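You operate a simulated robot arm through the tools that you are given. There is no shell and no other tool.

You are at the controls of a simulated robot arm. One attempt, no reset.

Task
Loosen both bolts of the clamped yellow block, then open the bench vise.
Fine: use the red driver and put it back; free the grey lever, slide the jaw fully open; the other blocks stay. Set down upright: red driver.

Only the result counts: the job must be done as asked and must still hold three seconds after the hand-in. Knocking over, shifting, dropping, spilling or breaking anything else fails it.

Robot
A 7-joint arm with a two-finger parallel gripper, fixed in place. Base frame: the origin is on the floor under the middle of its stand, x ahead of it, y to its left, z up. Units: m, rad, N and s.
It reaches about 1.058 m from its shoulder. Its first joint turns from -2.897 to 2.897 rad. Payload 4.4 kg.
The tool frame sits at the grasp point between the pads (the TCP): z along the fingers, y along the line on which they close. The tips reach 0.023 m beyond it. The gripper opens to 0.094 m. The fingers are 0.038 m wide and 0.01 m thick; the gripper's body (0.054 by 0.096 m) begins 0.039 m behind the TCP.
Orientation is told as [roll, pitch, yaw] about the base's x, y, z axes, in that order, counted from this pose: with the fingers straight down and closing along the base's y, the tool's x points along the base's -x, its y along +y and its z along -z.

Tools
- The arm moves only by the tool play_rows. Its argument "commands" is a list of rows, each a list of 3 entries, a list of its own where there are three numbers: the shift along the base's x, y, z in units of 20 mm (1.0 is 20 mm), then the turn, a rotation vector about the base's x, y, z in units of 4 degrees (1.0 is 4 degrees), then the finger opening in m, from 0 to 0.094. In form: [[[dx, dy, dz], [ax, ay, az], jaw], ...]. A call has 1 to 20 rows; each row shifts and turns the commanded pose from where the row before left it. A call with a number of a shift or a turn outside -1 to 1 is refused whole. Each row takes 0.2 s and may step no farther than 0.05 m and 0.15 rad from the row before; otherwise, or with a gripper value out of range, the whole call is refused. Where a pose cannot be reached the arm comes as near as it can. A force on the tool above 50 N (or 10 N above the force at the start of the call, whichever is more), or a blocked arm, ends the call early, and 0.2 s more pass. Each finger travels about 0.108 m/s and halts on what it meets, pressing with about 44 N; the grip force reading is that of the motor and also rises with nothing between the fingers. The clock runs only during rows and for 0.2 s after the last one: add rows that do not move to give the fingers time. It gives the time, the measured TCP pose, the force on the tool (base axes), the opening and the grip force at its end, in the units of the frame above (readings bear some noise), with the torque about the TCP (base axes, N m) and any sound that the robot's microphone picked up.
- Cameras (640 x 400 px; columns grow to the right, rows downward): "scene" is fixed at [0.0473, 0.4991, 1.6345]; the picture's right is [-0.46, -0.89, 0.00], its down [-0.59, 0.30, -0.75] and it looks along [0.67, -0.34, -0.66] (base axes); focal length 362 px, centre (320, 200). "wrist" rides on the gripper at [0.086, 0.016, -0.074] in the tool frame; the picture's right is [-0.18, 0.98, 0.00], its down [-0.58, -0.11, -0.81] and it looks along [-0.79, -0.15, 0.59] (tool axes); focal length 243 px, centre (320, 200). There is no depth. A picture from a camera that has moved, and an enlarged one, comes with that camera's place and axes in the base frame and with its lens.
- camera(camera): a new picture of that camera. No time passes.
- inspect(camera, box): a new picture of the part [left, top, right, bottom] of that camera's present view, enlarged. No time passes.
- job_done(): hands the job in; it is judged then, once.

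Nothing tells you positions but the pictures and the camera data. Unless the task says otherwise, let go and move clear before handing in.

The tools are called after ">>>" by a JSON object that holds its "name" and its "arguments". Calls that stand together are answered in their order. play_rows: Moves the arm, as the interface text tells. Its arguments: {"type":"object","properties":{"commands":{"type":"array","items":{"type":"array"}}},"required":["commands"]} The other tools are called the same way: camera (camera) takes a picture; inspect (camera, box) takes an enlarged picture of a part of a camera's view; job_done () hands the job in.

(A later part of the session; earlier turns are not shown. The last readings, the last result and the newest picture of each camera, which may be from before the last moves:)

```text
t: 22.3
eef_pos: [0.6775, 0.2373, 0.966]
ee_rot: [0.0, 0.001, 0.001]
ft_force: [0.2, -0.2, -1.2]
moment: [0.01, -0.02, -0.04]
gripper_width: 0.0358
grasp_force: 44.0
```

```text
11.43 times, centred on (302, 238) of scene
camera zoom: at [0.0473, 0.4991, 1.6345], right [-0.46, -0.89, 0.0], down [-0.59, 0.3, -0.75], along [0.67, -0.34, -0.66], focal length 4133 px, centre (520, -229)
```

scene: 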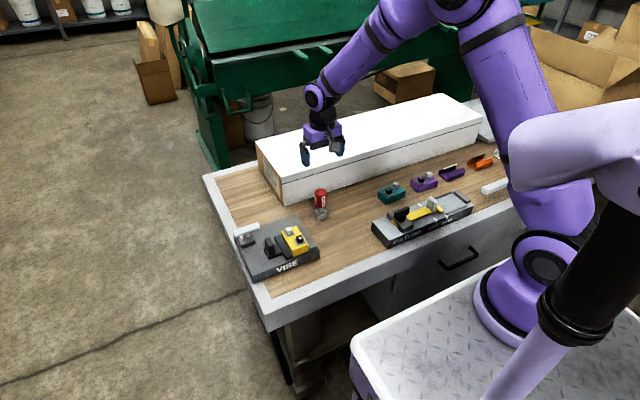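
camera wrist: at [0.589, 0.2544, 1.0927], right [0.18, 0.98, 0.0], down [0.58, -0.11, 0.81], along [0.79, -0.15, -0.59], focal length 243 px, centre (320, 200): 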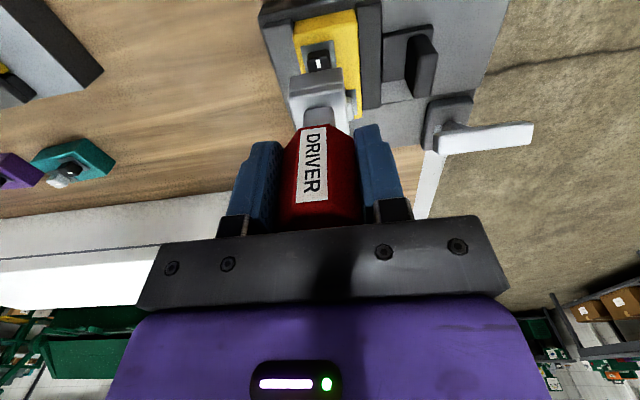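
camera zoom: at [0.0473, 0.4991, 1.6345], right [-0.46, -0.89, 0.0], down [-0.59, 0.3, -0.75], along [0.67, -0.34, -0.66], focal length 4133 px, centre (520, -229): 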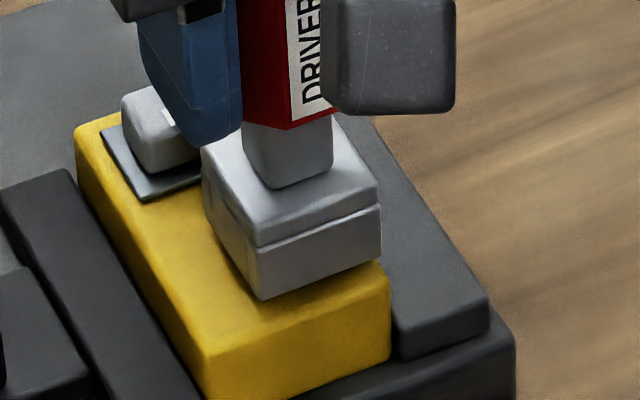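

The socket is fully seated over the black bolt with no side load. I begin turning counter-clockwise seen from above, letting the TCP orbit the bolt axis (about 5 mm ahead of the TCP), and watch the torque.

>>> {"name": "play_rows", "arguments": {"commands": [[[0, -0.017, 0], [0, 0, 1], 0.02], [[0.001, -0.017, 0], [0, 0, 1], 0.02], [[0.002, -0.017, 0], [0, 0, 1], 0.02], [[0.003, -0.017, 0], [0, 0, 1], 0.02], [[0, 0, 0], [0, 0, 0], 0.02]]}}

>>> {"name": "inspect", "arguments": {"camera": "scene", "box": [280, 200, 330, 255]}}

>>> {"name": "camera", "arguments": {"camera": "wrist"}}

```text
t: 23.5
eef_pos: [0.6778, 0.2393, 0.9669]
ee_rot: [0.0, -0.001, 0.282]
ft_force: [0.5, 8.7, 1.4]
moment: [0.58, -0.04, -0.02]
gripper_width: 0.0358
grasp_force: 44.2
```

```text
7.27 times, centred on (305, 228) of scene
camera zoom: at [0.0473, 0.4991, 1.6345], right [-0.46, -0.89, 0.0], down [-0.59, 0.3, -0.75], along [0.67, -0.34, -0.66], focal length 2630 px, centre (429, 0)
```

zoom: 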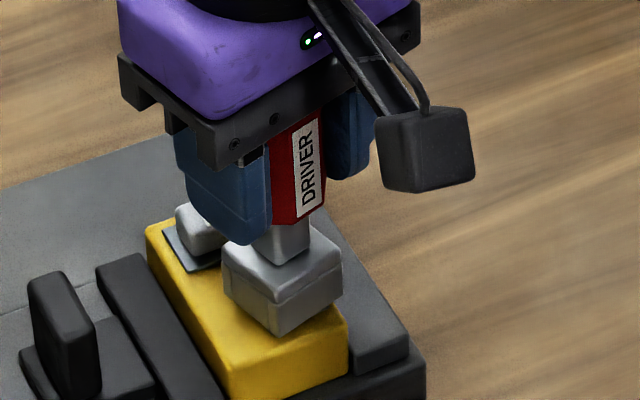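

```text
taken
camera wrist: at [0.5895, 0.2284, 1.041], right [-0.1, 1.0, 0.0], down [0.59, 0.06, 0.81], along [0.8, 0.08, -0.59], focal length 243 px, centre (320, 200)
```

wrist: 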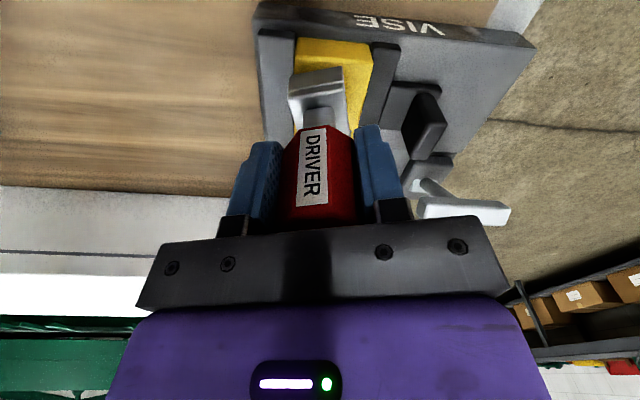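

The socket turned 16° with almost no torque but a side force of 8.7 N in +y, so my orbit overshoots. I shift 1.5 mm in +y and read the force again.

>>> {"name": "play_rows", "arguments": {"commands": [[[0, 0.05, 0], [0, 0, 0], 0.02], [[0, 0.025, 0], [0, 0, 0], 0.02], [[0, 0, 0], [0, 0, 0], 0.02]]}}

>>> {"name": "inspect", "arguments": {"camera": "wrist", "box": [270, 30, 370, 130]}}

```text
t: 24.3
eef_pos: [0.6782, 0.238, 0.9658]
ee_rot: [-0.001, 0.001, 0.28]
ft_force: [-0.8, -1.0, -2.1]
moment: [-0.1, 0.05, -0.01]
gripper_width: 0.0356
grasp_force: 44.4
```

```text
4.00 times, centred on (320, 80) of wrist
camera zoom: at [0.5897, 0.2293, 1.0405], right [-0.09, 1.0, 0.0], down [0.59, 0.06, 0.81], along [0.8, 0.08, -0.59], focal length 970 px, centre (320, 680)
```

zoom: 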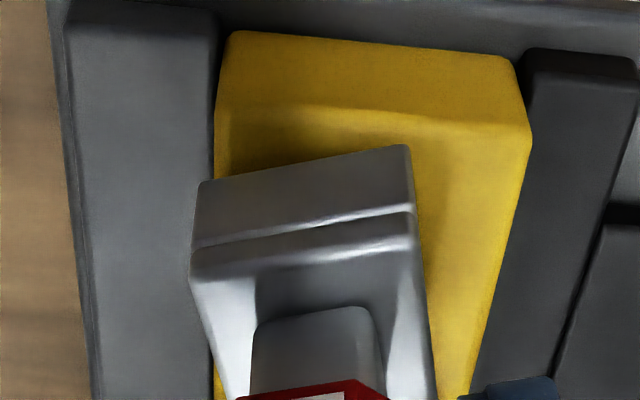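

The side load is gone, so the TCP is close to the bolt axis already. I continue turning in place and check the loads.

>>> {"name": "play_rows", "arguments": {"commands": [[[0, 0, 0], [0, 0, 1], 0.02], [[0, 0, 0], [0, 0, 1], 0.02], [[0, 0, 0], [0, 0, 1], 0.02], [[0, 0, 0], [0, 0, 1], 0.02], [[0, 0, 0], [0, 0, 0], 0.02]]}}

>>> {"name": "inspect", "arguments": {"camera": "wrist", "box": [270, 30, 370, 130]}}

```text
t: 25.5
eef_pos: [0.6767, 0.2386, 0.966]
ee_rot: [-0.002, 0.002, 0.561]
ft_force: [0.5, -0.5, -3.5]
moment: [0.02, -0.02, -0.03]
gripper_width: 0.0357
grasp_force: 44.0
```

```text
4.00 times, centred on (320, 80) of wrist
camera zoom: at [0.5953, 0.2057, 1.0407], right [-0.37, 0.93, 0.0], down [0.55, 0.22, 0.81], along [0.75, 0.29, -0.59], focal length 970 px, centre (320, 680)
```

zoom: 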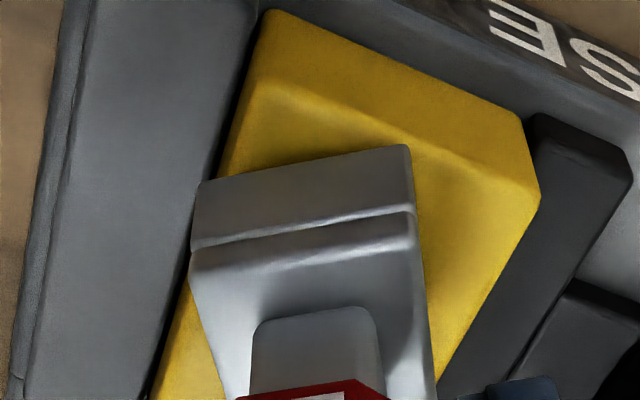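

No side load at 32°. I continue turning in place.

>>> {"name": "play_rows", "arguments": {"commands": [[[0, 0, 0], [0, 0, 1], 0.02], [[0, 0, 0], [0, 0, 1], 0.02], [[0, 0, 0], [0, 0, 1], 0.02], [[0, 0, 0], [0, 0, 1], 0.02], [[0, 0, 0], [0, 0, 1], 0.02], [[0, 0, 0], [0, 0, 1], 0.02], [[0, 0, 0], [0, 0, 1], 0.02], [[0, 0, 0], [0, 0, 0], 0.02]]}}

>>> {"name": "inspect", "arguments": {"camera": "wrist", "box": [240, 0, 400, 130]}}

>>> {"name": "inspect", "arguments": {"camera": "scene", "box": [270, 190, 340, 260]}}

```text
t: 27.3
eef_pos: [0.6766, 0.2386, 0.9673]
ee_rot: [0.001, 0.001, 1.048]
ft_force: [0.7, 2.0, -4.9]
moment: [0.25, -0.06, -0.07]
gripper_width: 0.0358
grasp_force: 44.3
```

```text
3.08 times, centred on (320, 65) of wrist
camera zoom: at [0.6195, 0.17, 1.0411], right [-0.76, 0.65, 0.0], down [0.38, 0.45, 0.81], along [0.52, 0.61, -0.59], focal length 746 px, centre (320, 615)
```

zoom: 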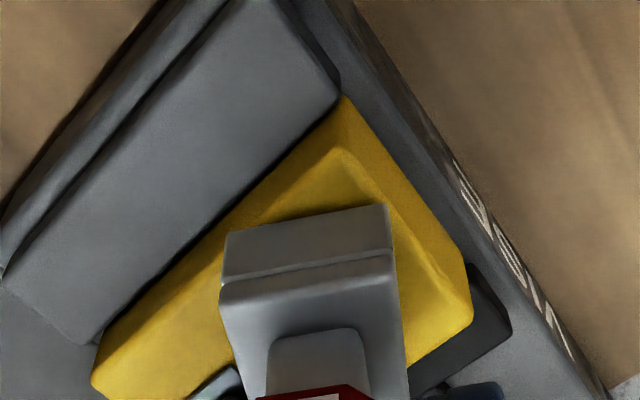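

```text
5.71 times, centred on (305, 225) of scene
camera zoom: at [0.0473, 0.4991, 1.6345], right [-0.46, -0.89, 0.0], down [-0.59, 0.3, -0.75], along [0.67, -0.34, -0.66], focal length 2067 px, centre (406, 57)
```

zoom: 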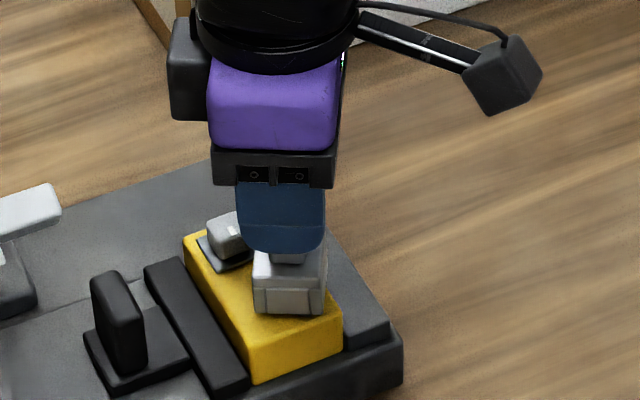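

At 60° it still turns freely with small forces. I continue toward 90°.

>>> {"name": "play_rows", "arguments": {"commands": [[[0, 0, 0], [0, 0, 1], 0.02], [[0, 0, 0], [0, 0, 1], 0.02], [[0, 0, 0], [0, 0, 1], 0.02], [[0, 0, 0], [0, 0, 1], 0.02], [[0, 0, 0], [0, 0, 1], 0.02], [[0, 0, 0], [0, 0, 1], 0.02], [[0, 0, 0], [0, 0, 1], 0.02], [[0, 0, 0], [0, 0, 0], 0.02]]}}

>>> {"name": "inspect", "arguments": {"camera": "scene", "box": [270, 190, 340, 260]}}

>>> {"name": "camera", "arguments": {"camera": "wrist"}}

```text
t: 29.1
eef_pos: [0.6779, 0.2383, 0.9658]
ee_rot: [-0.001, -0.001, 1.537]
ft_force: [-2.6, -4.6, 2.2]
moment: [-0.31, 0.29, -0.03]
gripper_width: 0.0358
grasp_force: 43.9
```

```text
5.71 times, centred on (305, 225) of scene
camera zoom: at [0.0473, 0.4991, 1.6345], right [-0.46, -0.89, 0.0], down [-0.59, 0.3, -0.75], along [0.67, -0.34, -0.66], focal length 2067 px, centre (406, 57)
```

zoom: 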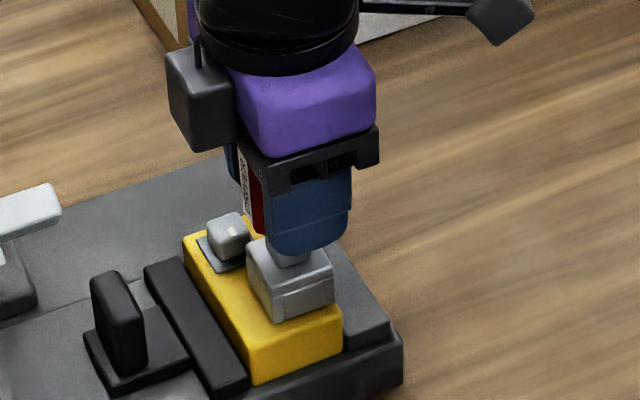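

```text
taken
camera wrist: at [0.6579, 0.1511, 1.0402], right [-0.98, 0.22, 0.0], down [0.13, 0.58, 0.81], along [0.17, 0.79, -0.59], focal length 243 px, centre (320, 200)
```

wrist: 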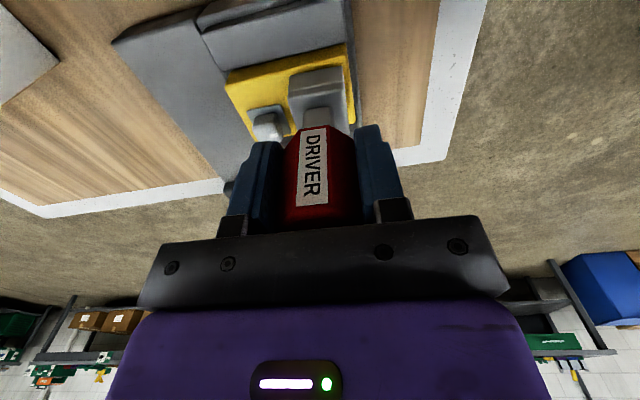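

At 88° the driver still turns with small forces and no sound. I turn further, to about 120°, watching for changes.

>>> {"name": "play_rows", "arguments": {"commands": [[[0, 0, 0], [0, 0, 1], 0.02], [[0, 0, 0], [0, 0, 1], 0.02], [[0, 0, 0], [0, 0, 1], 0.02], [[0, 0, 0], [0, 0, 1], 0.02], [[0, 0, 0], [0, 0, 0], 0.02]]}}

```text
t: 30.3
eef_pos: [0.6789, 0.239, 0.9671]
ee_rot: [0.0, 0.0, 1.816]
ft_force: [0.6, 1.2, -5.5]
moment: [0.14, 0.08, -0.83]
gripper_width: 0.0357
grasp_force: 43.9
```

A resisting torque of 0.83 N·m has appeared at 104°, which suggests the bolt has reached an end stop. I check whether the driver still sits straight in the grip.

>>> {"name": "inspect", "arguments": {"camera": "wrist", "box": [220, 20, 420, 240]}}

>>> {"name": "inspect", "arguments": {"camera": "scene", "box": [270, 190, 340, 260]}}

```text
1.82 times, centred on (320, 130) of wrist
camera zoom: at [0.6827, 0.1494, 1.041], right [-1.0, -0.06, 0.0], down [-0.04, 0.59, 0.81], along [-0.05, 0.81, -0.59], focal length 441 px, centre (320, 327)
```

zoom: 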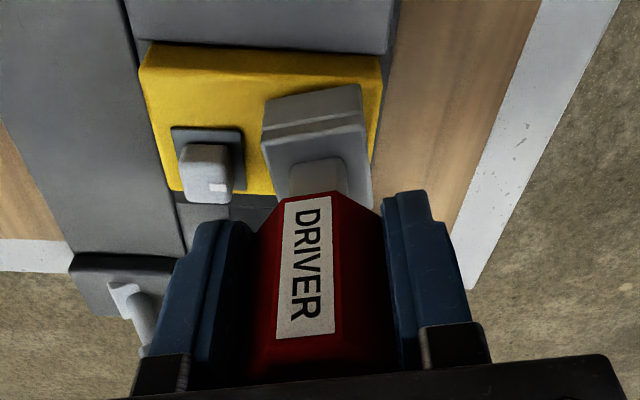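

```text
5.71 times, centred on (305, 225) of scene
camera zoom: at [0.0473, 0.4991, 1.6345], right [-0.46, -0.89, 0.0], down [-0.59, 0.3, -0.75], along [0.67, -0.34, -0.66], focal length 2067 px, centre (406, 57)
```

zoom: 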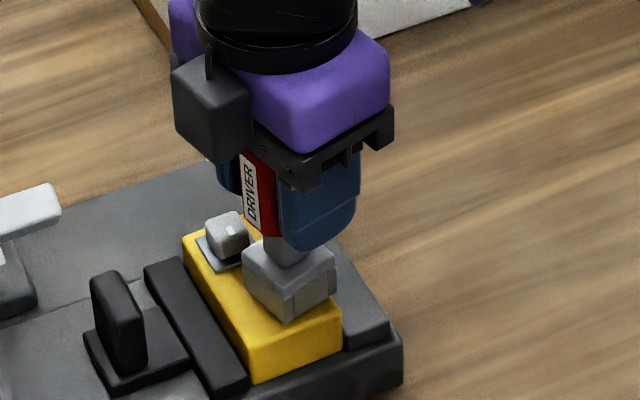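

The driver is still straight in the grip. I back off about 12° to release the torque, lift clear and look at the bolt's mark.

>>> {"name": "play_rows", "arguments": {"commands": [[[0, 0, 0], [0, 0, -1], 0.02], [[0, 0, 0], [0, 0, -1], 0.02], [[0, 0, 0], [0, 0, -1], 0.02], [[0, 0, 0], [0, 0, 0], 0.02]]}}

```text
t: 31.3
eef_pos: [0.6776, 0.2394, 0.9658]
ee_rot: [0.001, 0.001, 1.606]
ft_force: [-0.2, -1.1, -1.7]
moment: [-0.04, 0.03, -0.02]
gripper_width: 0.0355
grasp_force: 43.9
```

The torque is back to zero. I lift the driver off the bolt.

>>> {"name": "play_rows", "arguments": {"commands": [[[0, 0, 0.2], [0, 0, 0], 0.02], [[0, 0, 0.4], [0, 0, 0], 0.02], [[0, 0, 0.6], [0, 0, 0], 0.02], [[0, 0, 0.8], [0, 0, 0], 0.02], [[0, 0, 0.6], [0, 0, 0], 0.02], [[0, 0, 0], [0, 0, 0], 0.02]]}}

>>> {"name": "camera", "arguments": {"camera": "wrist"}}

>>> {"name": "inspect", "arguments": {"camera": "scene", "box": [275, 215, 325, 260]}}

>>> {"name": "inspect", "arguments": {"camera": "wrist", "box": [250, 0, 390, 120]}}

```text
t: 32.7
eef_pos: [0.6776, 0.2384, 1.0173]
ee_rot: [-0.001, 0.0, 1.605]
ft_force: [-0.3, 0.9, -1.5]
moment: [-0.02, -0.02, 0.01]
gripper_width: 0.0358
grasp_force: 44.2
```

```text
taken
camera wrist: at [0.6635, 0.1498, 1.0925], right [-0.99, 0.15, 0.0], down [0.09, 0.58, 0.81], along [0.12, 0.8, -0.59], focal length 243 px, centre (320, 200)
```

wrist: 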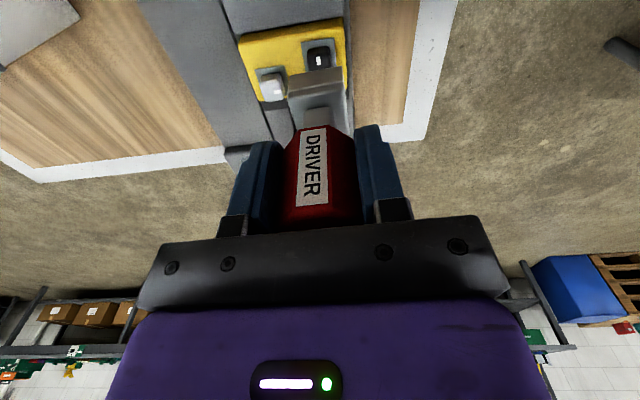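

```text
8.89 times, centred on (300, 238) of scene
camera zoom: at [0.0473, 0.4991, 1.6345], right [-0.46, -0.89, 0.0], down [-0.59, 0.3, -0.75], along [0.67, -0.34, -0.66], focal length 3215 px, centre (498, -133)
```

zoom: 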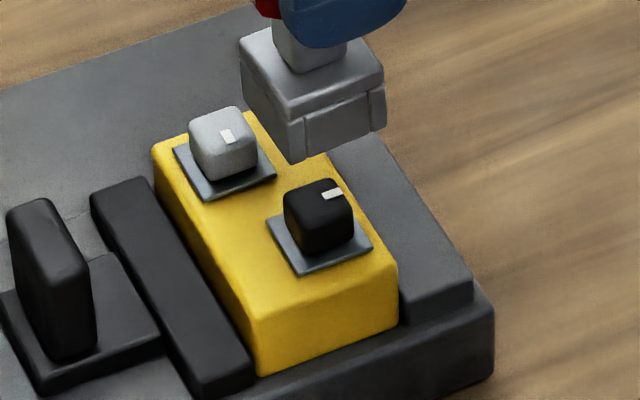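

```text
3.33 times, centred on (320, 60) of wrist
camera zoom: at [0.6635, 0.1498, 1.0925], right [-0.99, 0.15, 0.0], down [0.09, 0.58, 0.81], along [0.12, 0.8, -0.59], focal length 809 px, centre (320, 667)
```

zoom: 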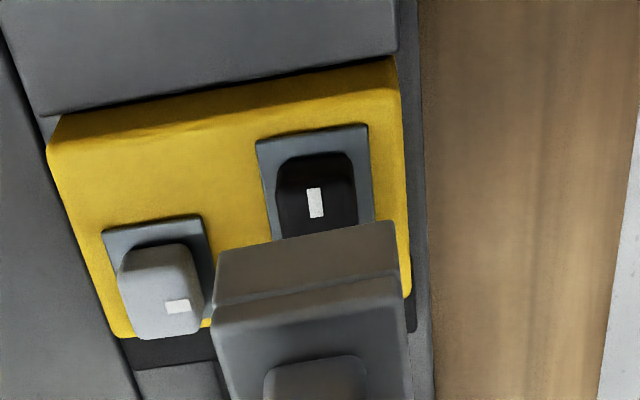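

The black bolt's mark has turned a quarter turn counter-clockwise and stays there, so it is loosened. Comparing views at two yaws shows the wrist camera has a ~4.6 mm forward bias and that the driver axis is really at the TCP; the silver bolt is therefore at about (0.720, 0.2525), and I go there while turning back to yaw 0.

>>> {"name": "play_rows", "arguments": {"commands": [[[0.106, 0.035, 0], [0, 0, -1], 0.02], [[0.106, 0.035, 0], [0, 0, -1], 0.02], [[0.106, 0.035, 0], [0, 0, -1], 0.02], [[0.106, 0.035, 0], [0, 0, -1], 0.02], [[0.106, 0.035, 0], [0, 0, -1], 0.02], [[0.106, 0.035, 0], [0, 0, -1], 0.02], [[0.106, 0.035, 0], [0, 0, -1], 0.02], [[0.106, 0.035, 0], [0, 0, -1], 0.02], [[0.106, 0.035, 0], [0, 0, -1], 0.02], [[0.106, 0.035, 0], [0, 0, -1], 0.02], [[0.106, 0.035, 0], [0, 0, -1], 0.02], [[0.106, 0.035, 0], [0, 0, -1], 0.02], [[0.106, 0.035, 0], [0, 0, -1], 0.02], [[0.106, 0.035, 0], [0, 0, -1], 0.02], [[0.106, 0.035, 0], [0, 0, -1], 0.02], [[0.106, 0.035, 0], [0, 0, -1], 0.02], [[0.106, 0.035, 0], [0, 0, -1], 0.02], [[0.106, 0.035, 0], [0, 0, -1], 0.02], [[0.106, 0.035, 0], [0, 0, -1], 0.02], [[0.106, 0.035, 0], [0, 0, -1], 0.02]]}}

>>> {"name": "play_rows", "arguments": {"commands": [[[0, 0, 0], [0, 0, -1], 0.02], [[0, 0, 0], [0, 0, -1], 0.02], [[0, 0, 0], [0, 0, -0.99], 0.02], [[0, 0, 0], [0, 0, 0], 0.02]]}}

>>> {"name": "inspect", "arguments": {"camera": "wrist", "box": [240, 20, 400, 150]}}

>>> {"name": "inspect", "arguments": {"camera": "scene", "box": [270, 195, 325, 250]}}

```text
t: 36.9
eef_pos: [0.7202, 0.2518, 1.0174]
ee_rot: [0.0, -0.001, 0.207]
ft_force: [-0.9, -0.9, -0.6]
moment: [0.05, 0.02, 0.04]
gripper_width: 0.0357
grasp_force: 44.3
```

```text
t: 37.9
eef_pos: [0.7213, 0.2528, 1.0189]
ee_rot: [0.001, 0.0, 0.001]
ft_force: [1.1, -0.5, -1.4]
moment: [0.0, -0.03, -0.01]
gripper_width: 0.0355
grasp_force: 44.0
```

```text
3.08 times, centred on (320, 85) of wrist
camera zoom: at [0.6333, 0.2674, 1.093], right [0.18, 0.98, 0.0], down [0.58, -0.11, 0.81], along [0.79, -0.15, -0.59], focal length 746 px, centre (320, 554)
```

zoom: 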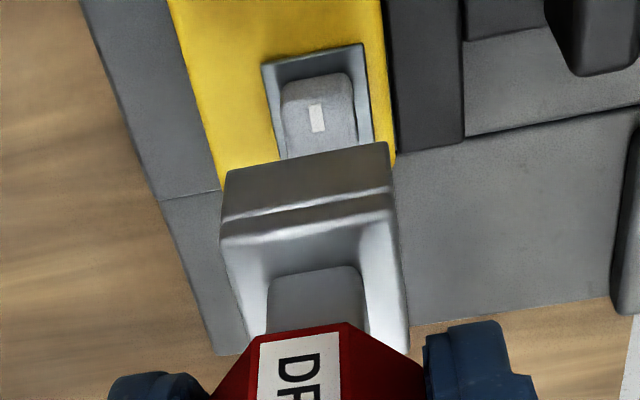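

```text
7.27 times, centred on (298, 222) of scene
camera zoom: at [0.0473, 0.4991, 1.6345], right [-0.46, -0.89, 0.0], down [-0.59, 0.3, -0.75], along [0.67, -0.34, -0.66], focal length 2630 px, centre (484, 36)
```

zoom: 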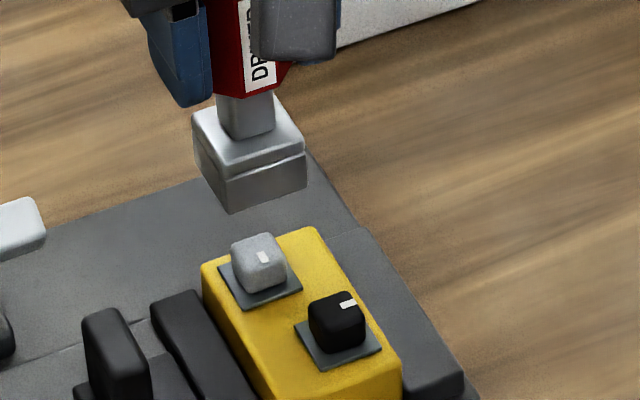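

The driver is above the silver bolt at yaw 0, and the two estimates agree within 1 mm. I lower to just above it and check both views.

>>> {"name": "play_rows", "arguments": {"commands": [[[-0.02, 0.01, -0.6], [0, 0, 0], 0.02], [[0, 0, -0.6], [0, 0, 0], 0.02], [[0, 0, -0.5], [0, 0, 0], 0.02], [[0, 0, 0], [0, 0, 0], 0.02]]}}

>>> {"name": "inspect", "arguments": {"camera": "wrist", "box": [270, 30, 370, 130]}}

>>> {"name": "inspect", "arguments": {"camera": "scene", "box": [275, 208, 310, 243]}}

```text
t: 38.9
eef_pos: [0.7209, 0.2517, 0.985]
ee_rot: [0.0, 0.0, 0.0]
ft_force: [-1.2, 0.5, -1.6]
moment: [-0.03, 0.03, 0.0]
gripper_width: 0.0357
grasp_force: 43.7
```

```text
4.00 times, centred on (320, 80) of wrist
camera zoom: at [0.6334, 0.2673, 1.0589], right [0.18, 0.98, 0.0], down [0.58, -0.11, 0.81], along [0.79, -0.15, -0.59], focal length 970 px, centre (320, 680)
```

zoom: 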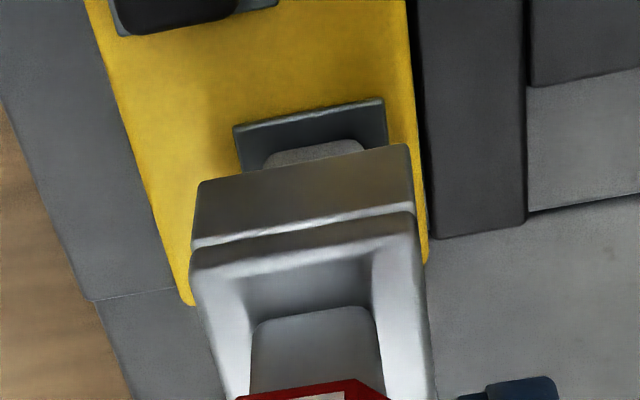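

```text
11.43 times, centred on (292, 226) of scene
camera zoom: at [0.0473, 0.4991, 1.6345], right [-0.46, -0.89, 0.0], down [-0.59, 0.3, -0.75], along [0.67, -0.34, -0.66], focal length 4133 px, centre (634, -91)
```

zoom: 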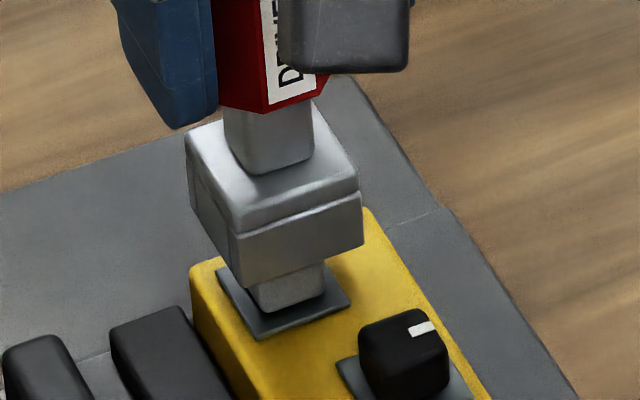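

Close, but the two cameras differ by 1–2 mm on the remaining offset. I zoom further to decide.

>>> {"name": "inspect", "arguments": {"camera": "scene", "box": [285, 216, 307, 238]}}

>>> {"name": "inspect", "arguments": {"camera": "wrist", "box": [295, 45, 355, 85]}}

```text
16.00 times, centred on (296, 227) of scene
camera zoom: at [0.0473, 0.4991, 1.6345], right [-0.46, -0.89, 0.0], down [-0.59, 0.3, -0.75], along [0.67, -0.34, -0.66], focal length 5786 px, centre (704, -232)
```

zoom: 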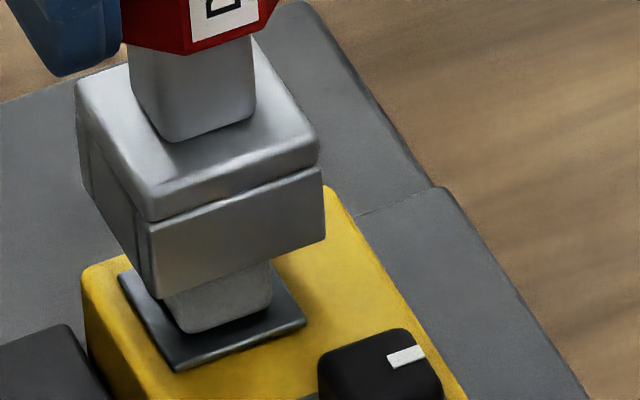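

```text
10.00 times, centred on (325, 65) of wrist
camera zoom: at [0.6334, 0.2673, 1.0589], right [0.18, 0.98, 0.0], down [0.58, -0.11, 0.81], along [0.79, -0.15, -0.59], focal length 2426 px, centre (270, 1550)
```

zoom: 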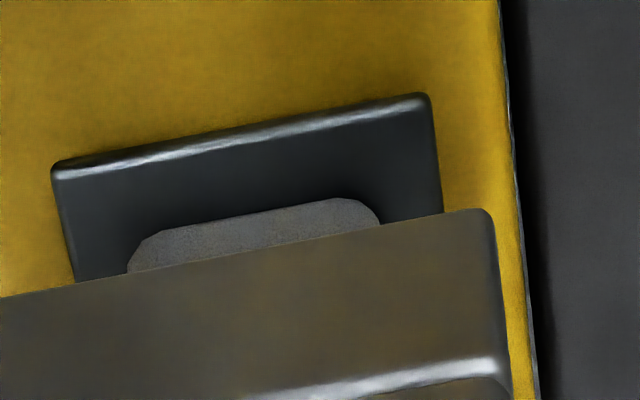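

With finer zoom both cameras say the socket is under 1 mm off in +x and +y. I correct that and lower gently.

>>> {"name": "play_rows", "arguments": {"commands": [[[-0.04, -0.015, 0], [0, 0, 0], 0.02], [[0, 0, -0.1], [0, 0, 0], 0.02], [[0, 0, -0.1], [0, 0, 0], 0.02], [[0, 0, -0.1], [0, 0, 0], 0.02], [[0, 0, -0.1], [0, 0, 0], 0.02], [[0, 0, -0.1], [0, 0, 0], 0.02], [[0, 0, -0.1], [0, 0, 0], 0.02], [[0, 0, 0], [0, 0, 0], 0.02]]}}

>>> {"name": "inspect", "arguments": {"camera": "scene", "box": [275, 208, 310, 243]}}

```text
t: 40.7
eef_pos: [0.7186, 0.2519, 0.9725]
ee_rot: [0.0, 0.0, 0.001]
ft_force: [-0.1, -0.1, -1.3]
moment: [0.0, -0.03, -0.01]
gripper_width: 0.0356
grasp_force: 43.9
```

```text
11.43 times, centred on (292, 226) of scene
camera zoom: at [0.0473, 0.4991, 1.6345], right [-0.46, -0.89, 0.0], down [-0.59, 0.3, -0.75], along [0.67, -0.34, -0.66], focal length 4133 px, centre (634, -91)
```

zoom: 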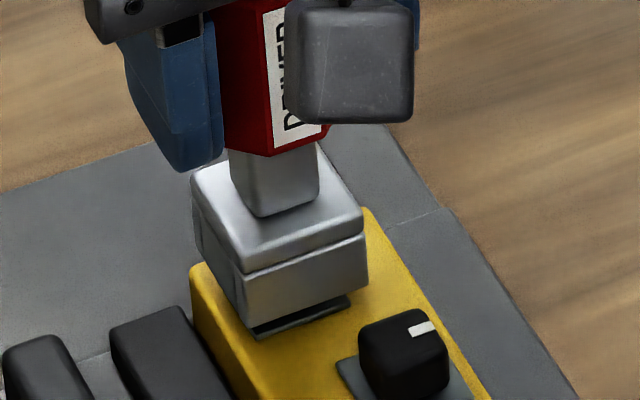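

The socket is over the silver bolt with no load. I seat it fully and start turning counter-clockwise in place.

>>> {"name": "play_rows", "arguments": {"commands": [[[0, 0, -0.1], [0, 0, 0], 0.02], [[0, 0, -0.1], [0, 0, 0], 0.02], [[0, 0, -0.1], [0, 0, 0], 0.02], [[0, 0, 0], [0, 0, 0], 0.02], [[0, 0, 0], [0, 0, 1], 0.02], [[0, 0, 0], [0, 0, 1], 0.02], [[0, 0, 0], [0, 0, 1], 0.02], [[0, 0, 0], [0, 0, 1], 0.02], [[0, 0, 0], [0, 0, 0], 0.02]]}}

>>> {"name": "inspect", "arguments": {"camera": "scene", "box": [270, 190, 325, 250]}}

```text
t: 42.7
eef_pos: [0.7195, 0.2525, 0.9664]
ee_rot: [0.0, -0.001, 0.282]
ft_force: [-0.2, 1.0, 3.3]
moment: [0.14, -0.12, -0.17]
gripper_width: 0.0356
grasp_force: 43.7
```

```text
6.67 times, centred on (298, 220) of scene
camera zoom: at [0.0473, 0.4991, 1.6345], right [-0.46, -0.89, 0.0], down [-0.59, 0.3, -0.75], along [0.67, -0.34, -0.66], focal length 2411 px, centre (470, 67)
```

zoom: 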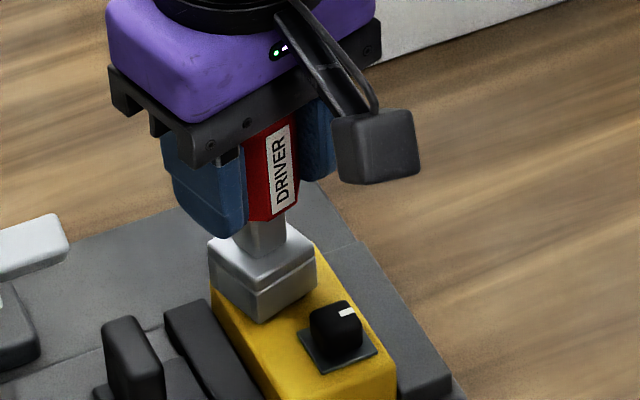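

Turning well with a small torque. I continue in place.

>>> {"name": "play_rows", "arguments": {"commands": [[[0, 0, 0], [0, 0, 1], 0.02], [[0, 0, 0], [0, 0, 1], 0.02], [[0, 0, 0], [0, 0, 1], 0.02], [[0, 0, 0], [0, 0, 1], 0.02], [[0, 0, 0], [0, 0, 1], 0.02], [[0, 0, 0], [0, 0, 1], 0.02], [[0, 0, 0], [0, 0, 1], 0.02], [[0, 0, 0], [0, 0, 1], 0.02], [[0, 0, 0], [0, 0, 0], 0.02]]}}

>>> {"name": "play_rows", "arguments": {"commands": [[[0, 0, 0], [0, 0, 1], 0.02], [[0, 0, 0], [0, 0, 1], 0.02], [[0, 0, 0], [0, 0, 1], 0.02], [[0, 0, 0], [0, 0, 1], 0.02], [[0, 0, 0], [0, 0, 1], 0.02], [[0, 0, 0], [0, 0, 1], 0.02], [[0, 0, 0], [0, 0, 1], 0.02], [[0, 0, 0], [0, 0, 1], 0.02], [[0, 0, 0], [0, 0, 1], 0.02], [[0, 0, 0], [0, 0, 1], 0.02], [[0, 0, 0], [0, 0, 0], 0.02]]}}

```text
t: 44.7
eef_pos: [0.719, 0.2526, 0.9658]
ee_rot: [0.001, 0.001, 0.841]
ft_force: [-0.4, -0.1, -4.2]
moment: [0.04, -0.01, -0.02]
gripper_width: 0.0359
grasp_force: 44.4
```

```text
t: 47.1
eef_pos: [0.718, 0.2524, 0.9672]
ee_rot: [0.001, 0.001, 1.537]
ft_force: [1.5, -0.8, -2.3]
moment: [-0.09, -0.09, -0.01]
gripper_width: 0.0356
grasp_force: 44.5
```

At 88° without load. I turn the last bit toward the end stop, as on the first bolt.

>>> {"name": "play_rows", "arguments": {"commands": [[[0, 0, 0], [0, 0, 1], 0.02], [[0, 0, 0], [0, 0, 1], 0.02], [[0, 0, 0], [0, 0, 1], 0.02], [[0, 0, 0], [0, 0, 1], 0.02], [[0, 0, 0], [0, 0, 0], 0.02]]}}

```text
t: 48.3
eef_pos: [0.7182, 0.2519, 0.9668]
ee_rot: [0.001, -0.001, 1.816]
ft_force: [5.0, 0.6, -3.0]
moment: [0.2, -0.29, -0.81]
gripper_width: 0.0358
grasp_force: 43.9
```

The same 0.81 N·m stop appears, so the silver bolt has also reached its end. I back off, lift and check its mark.

>>> {"name": "play_rows", "arguments": {"commands": [[[0, 0, 0], [0, 0, -1], 0.02], [[0, 0, 0], [0, 0, -1], 0.02], [[0, 0, 0], [0, 0, -1], 0.02], [[0, 0, 0], [0, 0, 0], 0.02], [[0, 0, 0.2], [0, 0, 0], 0.02], [[0, 0, 0.4], [0, 0, 0], 0.02], [[0, 0, 0.6], [0, 0, 0], 0.02], [[0, 0, 0.8], [0, 0, 0], 0.02], [[0, 0, 0.6], [0, 0, 0], 0.02], [[0, 0, 0], [0, 0, 0], 0.02]]}}

>>> {"name": "inspect", "arguments": {"camera": "scene", "box": [270, 205, 325, 260]}}

>>> {"name": "inspect", "arguments": {"camera": "wrist", "box": [220, 0, 420, 150]}}

```text
t: 50.5
eef_pos: [0.7173, 0.2529, 1.0184]
ee_rot: [0.001, 0.0, 1.606]
ft_force: [-0.5, -1.3, -1.8]
moment: [-0.02, 0.02, 0.01]
gripper_width: 0.0357
grasp_force: 43.7
```

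```text
7.27 times, centred on (298, 232) of scene
camera zoom: at [0.0473, 0.4991, 1.6345], right [-0.46, -0.89, 0.0], down [-0.59, 0.3, -0.75], along [0.67, -0.34, -0.66], focal length 2630 px, centre (484, -36)
```

zoom: 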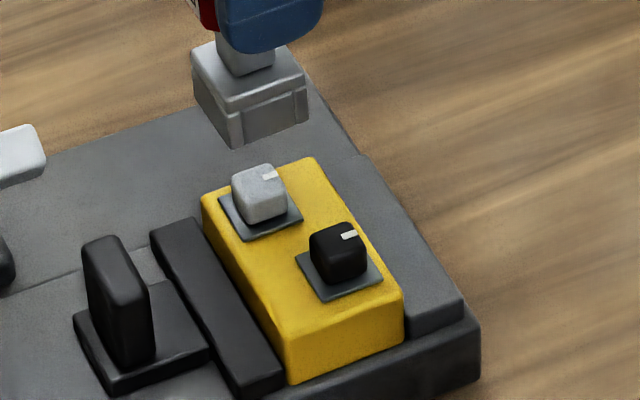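

```text
2.67 times, centred on (320, 75) of wrist
camera zoom: at [0.7041, 0.1649, 1.0926], right [-0.99, 0.15, 0.0], down [0.09, 0.58, 0.81], along [0.12, 0.8, -0.59], focal length 647 px, centre (320, 533)
```

zoom: 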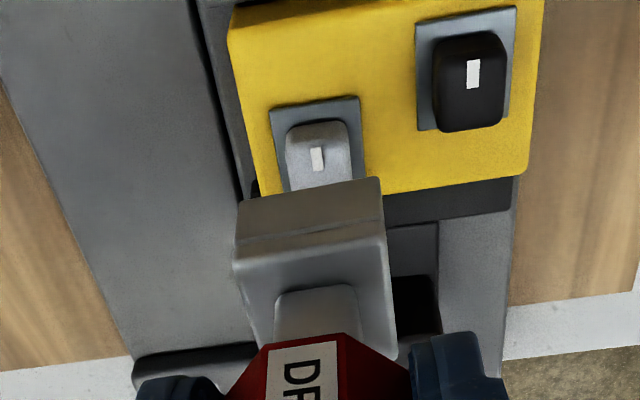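

Both marks have turned a quarter turn, so both bolts are loose. Now I carry the driver back toward its original spot (0.798, 0.1095), turning back to yaw 0 on the way.

>>> {"name": "play_rows", "arguments": {"commands": [[[0.2, -0.357, 0], [0, 0, -1], 0.02], [[0.2, -0.357, 0], [0, 0, -1], 0.02], [[0.2, -0.357, 0], [0, 0, -1], 0.02], [[0.2, -0.357, 0], [0, 0, -1], 0.02], [[0.2, -0.357, 0], [0, 0, -1], 0.02], [[0.2, -0.357, 0], [0, 0, -1], 0.02], [[0.2, -0.357, 0], [0, 0, -1], 0.02], [[0.2, -0.357, 0], [0, 0, -1], 0.02], [[0.2, -0.357, 0], [0, 0, -1], 0.02], [[0.2, -0.357, 0], [0, 0, -1], 0.02], [[0.2, -0.357, 0], [0, 0, -1], 0.02], [[0.2, -0.357, 0], [0, 0, -1], 0.02], [[0.2, -0.357, 0], [0, 0, -1], 0.02], [[0.2, -0.357, 0], [0, 0, -1], 0.02], [[0.2, -0.357, 0], [0, 0, -1], 0.02], [[0.2, -0.357, 0], [0, 0, -1], 0.02], [[0.2, -0.357, 0], [0, 0, -1], 0.02], [[0.2, -0.357, 0], [0, 0, -1], 0.02], [[0.2, -0.357, 0], [0, 0, -1], 0.02], [[0.2, -0.357, 0], [0, 0, -1], 0.02]]}}

>>> {"name": "play_rows", "arguments": {"commands": [[[0, 0, 0], [0, 0, -1], 0.02], [[0, 0, 0], [0, 0, -1], 0.02], [[0, 0, 0], [0, 0, -1], 0.02], [[0, 0, 0], [0, 0, 0], 0.02]]}}

>>> {"name": "camera", "arguments": {"camera": "wrist"}}

>>> {"name": "inspect", "arguments": {"camera": "scene", "box": [280, 110, 360, 230]}}

```text
t: 54.7
eef_pos: [0.7982, 0.1114, 1.0173]
ee_rot: [0.0, 0.0, 0.21]
ft_force: [0.0, -0.5, -1.9]
moment: [0.02, -0.01, 0.03]
gripper_width: 0.0358
grasp_force: 44.2
```

```text
t: 55.7
eef_pos: [0.7993, 0.1108, 1.0188]
ee_rot: [0.0, -0.002, 0.0]
ft_force: [0.1, 0.6, -1.2]
moment: [-0.03, -0.03, -0.01]
gripper_width: 0.0357
grasp_force: 43.7
```

```text
taken
camera wrist: at [0.7121, 0.1255, 1.0928], right [0.18, 0.98, 0.0], down [0.58, -0.11, 0.81], along [0.79, -0.15, -0.59], focal length 243 px, centre (320, 200)
```

wrist: 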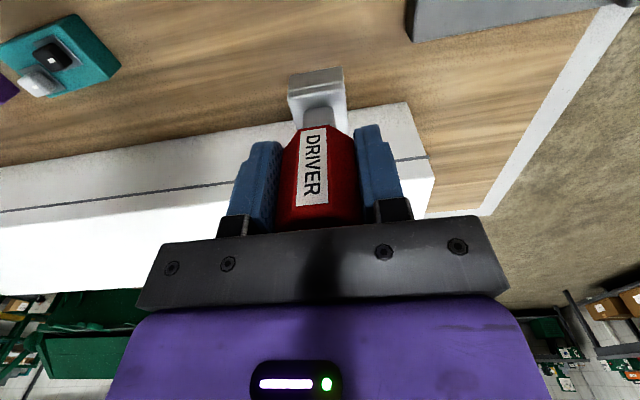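

```text
3.33 times, centred on (320, 170) of scene
camera zoom: at [0.0473, 0.4991, 1.6345], right [-0.46, -0.89, 0.0], down [-0.59, 0.3, -0.75], along [0.67, -0.34, -0.66], focal length 1206 px, centre (320, 300)
```

zoom: 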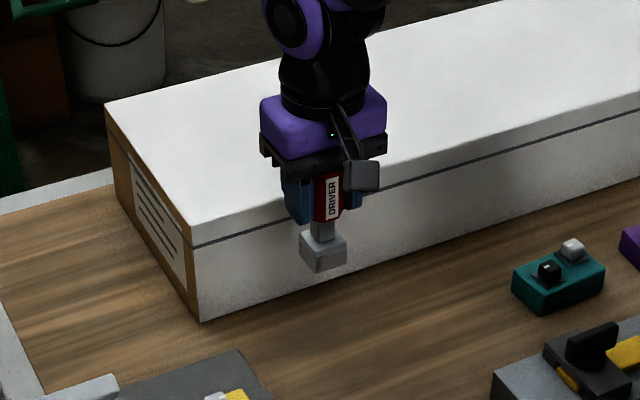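

The view matches the one right after the original lift. I lower it back toward the bench, slowly near contact.

>>> {"name": "play_rows", "arguments": {"commands": [[[0, 0, -0.7], [0, 0, 0], 0.02], [[0, 0, -1], [0, 0, 0], 0.02], [[0, 0, -1], [0, 0, 0], 0.02], [[0, 0, -1], [0, 0, 0], 0.02], [[0, 0, -1], [0, 0, 0], 0.02], [[0, 0, -0.6], [0, 0, 0], 0.02], [[0, 0, -0.3], [0, 0, 0], 0.02], [[0, 0, 0], [0, 0, 0], 0.02]]}}

>>> {"name": "inspect", "arguments": {"camera": "scene", "box": [300, 180, 345, 225]}}

```text
t: 57.5
eef_pos: [0.7988, 0.1096, 0.9065]
ee_rot: [-0.001, 0.0, -0.001]
ft_force: [0.1, 0.2, -1.2]
moment: [-0.02, 0.03, -0.01]
gripper_width: 0.0359
grasp_force: 43.9
```

```text
8.89 times, centred on (322, 202) of scene
camera zoom: at [0.0473, 0.4991, 1.6345], right [-0.46, -0.89, 0.0], down [-0.59, 0.3, -0.75], along [0.67, -0.34, -0.66], focal length 3215 px, centre (298, 178)
```

zoom: 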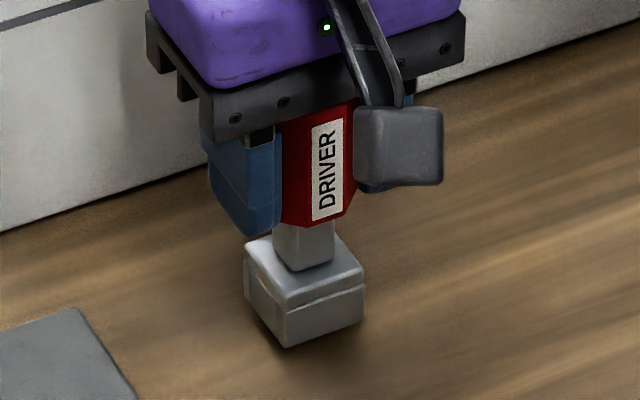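

It hovers about 9 mm above the bench, directly over the original footprint. I lower in 2 mm steps.

>>> {"name": "play_rows", "arguments": {"commands": [[[0, 0, -0.1], [0, 0, 0], 0.02], [[0, 0, -0.1], [0, 0, 0], 0.02], [[0, 0, -0.1], [0, 0, 0], 0.02], [[0, 0, -0.1], [0, 0, 0], 0.02], [[0, 0, 0], [0, 0, 0], 0.02]]}}

```text
t: 58.7
eef_pos: [0.7999, 0.1106, 0.898]
ee_rot: [0.0, 0.0, 0.001]
ft_force: [0.3, 0.3, -1.5]
moment: [-0.02, -0.03, -0.01]
gripper_width: 0.0356
grasp_force: 43.5
```

No contact yet. I continue in 1 mm steps.

>>> {"name": "play_rows", "arguments": {"commands": [[[0, 0, -0.05], [0, 0, 0], 0.02], [[0, 0, 0], [0, 0, 0], 0.02]]}}

>>> {"name": "play_rows", "arguments": {"commands": [[[0, 0, -0.05], [0, 0, 0], 0.02], [[0, 0, 0], [0, 0, 0], 0.02]]}}

```text
t: 59.3
eef_pos: [0.7995, 0.1118, 0.8972]
ee_rot: [0.0, -0.001, 0.003]
ft_force: [-0.4, -0.3, -1.0]
moment: [0.0, -0.03, 0.0]
gripper_width: 0.0359
grasp_force: 44.2
```

```text
t: 59.9
eef_pos: [0.7989, 0.1114, 0.8962]
ee_rot: [-0.001, 0.0, -0.001]
ft_force: [-0.2, -2.4, 6.4]
moment: [-0.17, -0.03, -0.03]
gripper_width: 0.0356
grasp_force: 44.0
```

The driver touches the bench (6.4 N upward). I open the fingers and check that it stands.

>>> {"name": "play_rows", "arguments": {"commands": [[[0, 0, 0], [0, 0, 0], 0.04], [[0, 0, 0], [0, 0, 0], 0.06], [[0, 0, 0], [0, 0, 0], 0.094], [[0, 0, 0], [0, 0, 0], 0.094], [[0, 0, 0], [0, 0, 0], 0.094]]}}

>>> {"name": "camera", "arguments": {"camera": "wrist"}}

>>> {"name": "inspect", "arguments": {"camera": "scene", "box": [300, 180, 345, 225]}}

```text
t: 61.1
eef_pos: [0.7979, 0.1105, 0.8962]
ee_rot: [0.001, 0.0, 0.002]
ft_force: [-0.5, 0.0, -0.4]
moment: [0.04, 0.01, -0.03]
gripper_width: 0.0941
grasp_force: 0.1
```

```text
taken
camera wrist: at [0.7116, 0.126, 0.9711], right [0.18, 0.98, 0.0], down [0.58, -0.11, 0.81], along [0.79, -0.15, -0.59], focal length 243 px, centre (320, 200)
```

wrist: 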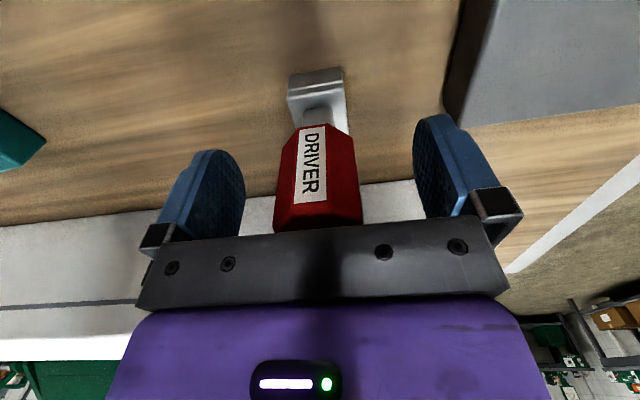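

```text
8.89 times, centred on (322, 202) of scene
camera zoom: at [0.0473, 0.4991, 1.6345], right [-0.46, -0.89, 0.0], down [-0.59, 0.3, -0.75], along [0.67, -0.34, -0.66], focal length 3215 px, centre (298, 178)
```

zoom: 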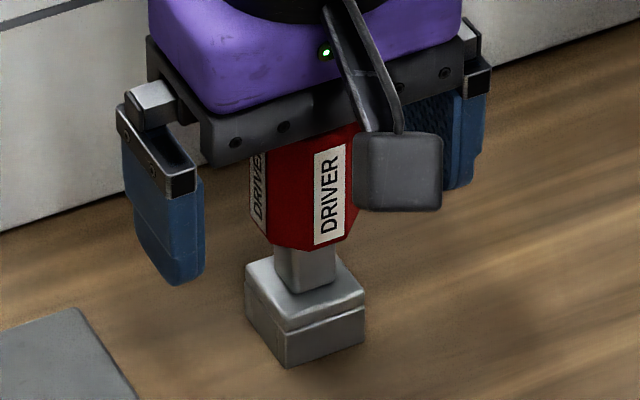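

The driver stands upright at its original place. I rise straight up clear of it and then study the lever.

>>> {"name": "play_rows", "arguments": {"commands": [[[0, 0, 0.4], [0, 0, 0], 0.094], [[0, 0, 0.8], [0, 0, 0], 0.094], [[0, 0, 1], [0, 0, 0], 0.094], [[0, 0, 1], [0, 0, 0], 0.094], [[0, 0, 1], [0, 0, 0], 0.094], [[0, 0, 1], [0, 0, 0], 0.094], [[0, 0, 1], [0, 0, 0], 0.094], [[0, 0, 1], [0, 0, 0], 0.094], [[0, 0, 1], [0, 0, 0], 0.094]]}}

>>> {"name": "inspect", "arguments": {"camera": "scene", "box": [225, 180, 345, 290]}}

>>> {"name": "inspect", "arguments": {"camera": "scene", "box": [228, 215, 268, 250]}}

```text
t: 63.1
eef_pos: [0.7977, 0.1119, 1.0615]
ee_rot: [0.0, -0.001, 0.0]
ft_force: [-0.8, -1.2, -1.1]
moment: [0.01, 0.02, -0.02]
gripper_width: 0.094
grasp_force: 0.2
```

```text
3.64 times, centred on (285, 235) of scene
camera zoom: at [0.0473, 0.4991, 1.6345], right [-0.46, -0.89, 0.0], down [-0.59, 0.3, -0.75], along [0.67, -0.34, -0.66], focal length 1315 px, centre (447, 73)
```

zoom: 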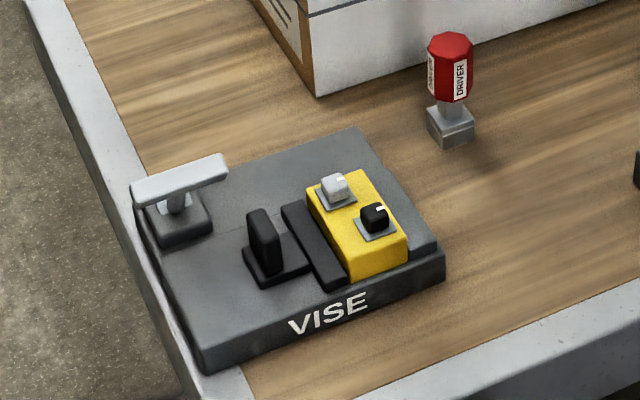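

```text
11.43 times, centred on (248, 232) of scene
camera zoom: at [0.0473, 0.4991, 1.6345], right [-0.46, -0.89, 0.0], down [-0.59, 0.3, -0.75], along [0.67, -0.34, -0.66], focal length 4133 px, centre (1143, -171)
```

zoom: 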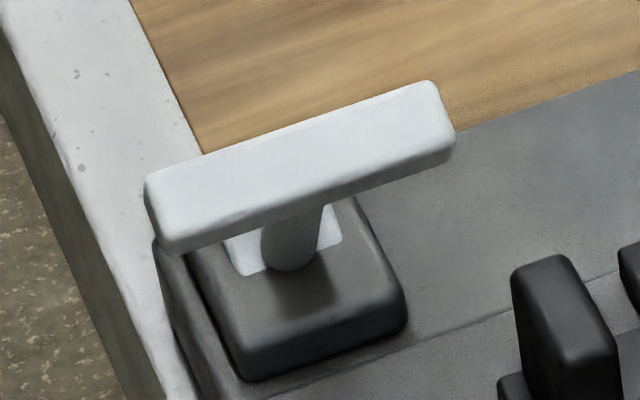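

The driver is fine. Now I move the tilted camera over the lever to see how it works.

>>> {"name": "play_rows", "arguments": {"commands": [[[-0.47, 0.99, 0.05], [0, 0.536, 0], 0.094], [[-0.47, 0.99, 0.05], [0, 0.536, 0], 0.094], [[-0.47, 0.99, 0.05], [0, 0.536, 0], 0.094], [[-0.47, 0.99, 0.05], [0, 0.536, 0], 0.094], [[-0.47, 0.99, 0.05], [0, 0.536, 0], 0.094], [[-0.47, 0.99, 0.05], [0, 0.536, 0], 0.094], [[-0.47, 0.99, 0.05], [0, 0.536, 0], 0.094], [[-0.47, 0.99, 0.05], [0, 0.536, 0], 0.094], [[-0.47, 0.99, 0.05], [0, 0.536, 0], 0.094], [[-0.47, 0.99, 0.05], [0, 0.536, 0], 0.094], [[-0.47, 0.99, 0.05], [0, 0.536, 0], 0.094], [[-0.47, 0.99, 0.05], [0, 0.536, 0], 0.094], [[-0.47, 0.99, 0.05], [0, 0.536, 0], 0.094], [[-0.47, 0.99, 0.05], [0, 0.536, 0], 0.094], [[0, 0, 0], [0, 0, 0], 0.094]]}}

>>> {"name": "camera", "arguments": {"camera": "wrist"}}

>>> {"name": "inspect", "arguments": {"camera": "wrist", "box": [220, 80, 420, 220]}}

```text
t: 66.3
eef_pos: [0.6663, 0.3866, 1.0749]
ee_rot: [0.001, 0.524, 0.002]
ft_force: [0.7, 0.7, 0.9]
moment: [0.0, -0.02, -0.03]
gripper_width: 0.0942
grasp_force: 0.1
```

```text
taken
camera wrist: at [0.6291, 0.4016, 1.1818], right [0.16, 0.98, -0.09], down [0.91, -0.11, 0.41], along [0.39, -0.15, -0.91], focal length 243 px, centre (320, 200)
```

wrist: 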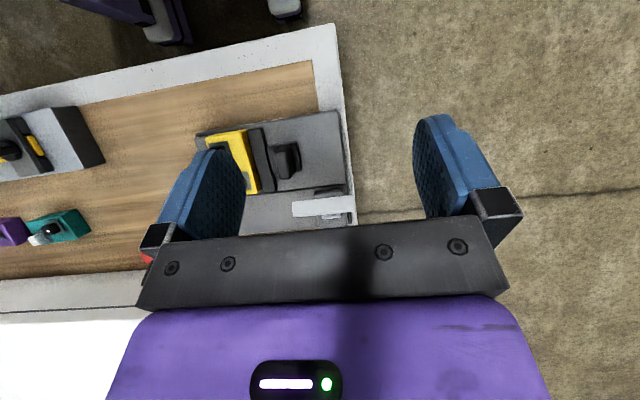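

```text
2.86 times, centred on (320, 150) of wrist
camera zoom: at [0.6291, 0.4016, 1.1818], right [0.16, 0.98, -0.09], down [0.91, -0.11, 0.41], along [0.39, -0.15, -0.91], focal length 693 px, centre (320, 343)
```

zoom: 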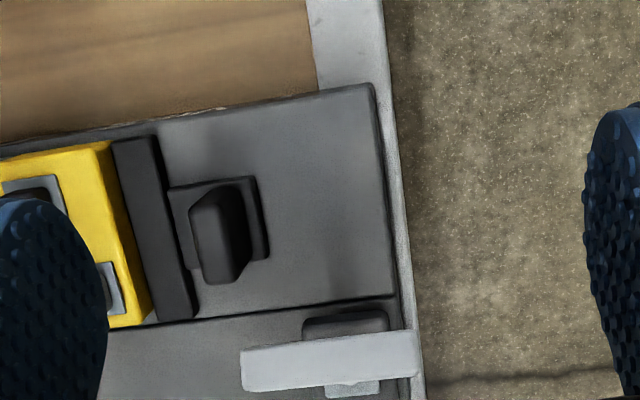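

The lever post seems to lean toward the robot (-x): its base is near x≈0.785 while the T-bar on top is near x≈0.746, y 0.33–0.40. So it likely tips about a horizontal axis; I'll get a side view along +y to be sure.

>>> {"name": "play_rows", "arguments": {"commands": [[[0.46, -0.5, 0], [0, -0.94, 0], 0.094], [[0.46, -0.5, 0], [0, -0.94, 0], 0.094], [[0.46, -0.5, 0], [0, -0.94, 0], 0.094], [[0.46, -0.5, 0], [0, -0.94, 0], 0.094], [[0.46, -0.5, 0], [0, -0.94, 0], 0.094], [[0.46, -0.5, 0], [0, -0.94, 0], 0.094], [[0.46, -0.5, 0], [0, -0.94, 0], 0.094], [[0.46, -0.5, 0], [0, -0.94, 0], 0.094], [[0, -0.25, 0], [0, 0, 1], 0.094], [[0, -0.25, 0], [0, 0, 1], 0.094], [[0, -0.25, 0], [0, 0, 1], 0.094], [[0, -0.25, 0], [0, 0, 1], 0.094], [[0, -0.25, 0], [0, 0, 1], 0.094], [[0, -0.25, 0], [0, 0, 1], 0.094], [[0, -0.25, 0], [0, 0, 1], 0.094], [[0, -0.25, 0], [0, 0, 1], 0.094], [[0, -0.25, 0], [0, 0, 1], 0.094], [[0, -0.25, 0], [0, 0, 1], 0.094], [[0, -0.25, 0], [0, 0, 1], 0.094], [[0, -0.25, 0], [0, 0, 1], 0.094]]}}

>>> {"name": "play_rows", "arguments": {"commands": [[[0, 0, -0.5], [0, 0, 1], 0.094], [[0, 0, -0.5], [0, 0, 1], 0.094], [[0, 0, -0.5], [0, 0, 1], 0.094], [[0, 0, -0.5], [0, 0, 1], 0.094], [[0, 0, -0.5], [0, 0, 1], 0.094], [[0, 0, -0.5], [0, 0, 1], 0.094], [[0, 0, -0.5], [0, 0, 1], 0.094], [[0, 0, -0.5], [0, 0, 1], 0.094], [[0, 0, 0], [0, 0, 1], 0.094], [[0, 0, 0], [0, 0, 1], 0.094], [[0, 0, 0], [0, 0, 0.5], 0.094], [[0, 0, 0], [0, 0, 0], 0.094]]}}

>>> {"name": "camera", "arguments": {"camera": "wrist"}}

>>> {"name": "inspect", "arguments": {"camera": "wrist", "box": [220, 40, 420, 220]}}

```text
t: 70.5
eef_pos: [0.7403, 0.248, 1.0749]
ee_rot: [0.0, -0.003, 0.839]
ft_force: [-0.9, 0.1, 1.0]
moment: [-0.04, -0.03, 0.0]
gripper_width: 0.0942
grasp_force: 0.0
```

```text
t: 73.1
eef_pos: [0.7391, 0.2468, 0.9934]
ee_rot: [-0.001, -0.002, 1.575]
ft_force: [0.2, -0.4, -1.1]
moment: [0.02, -0.01, 0.02]
gripper_width: 0.0941
grasp_force: 0.0
```

```text
taken
camera wrist: at [0.7233, 0.1598, 1.0687], right [-0.98, 0.18, 0.0], down [0.11, 0.58, 0.81], along [0.15, 0.79, -0.59], focal length 243 px, centre (320, 200)
```

wrist: 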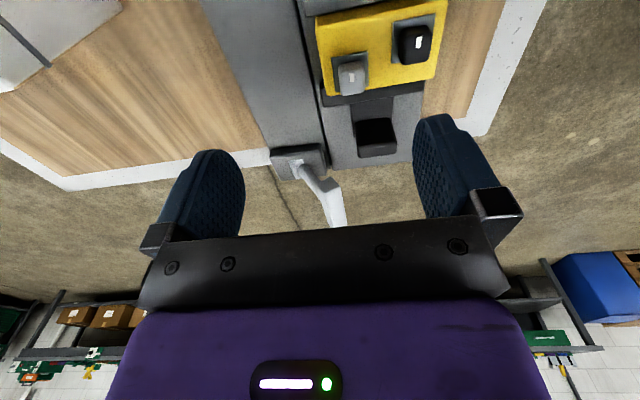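

```text
2.22 times, centred on (320, 130) of wrist
camera zoom: at [0.7233, 0.1598, 1.0687], right [-0.98, 0.18, 0.0], down [0.11, 0.58, 0.81], along [0.15, 0.79, -0.59], focal length 539 px, centre (320, 356)
```

zoom: 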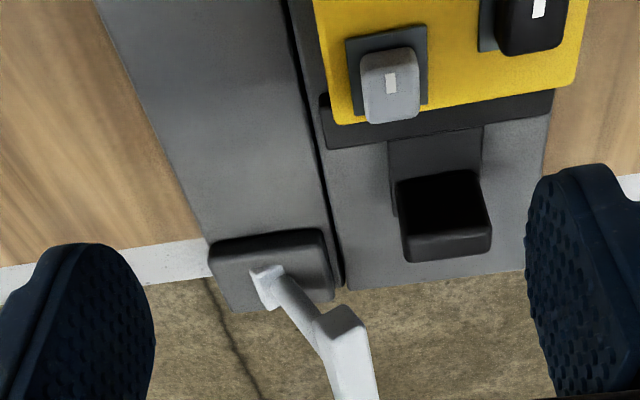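

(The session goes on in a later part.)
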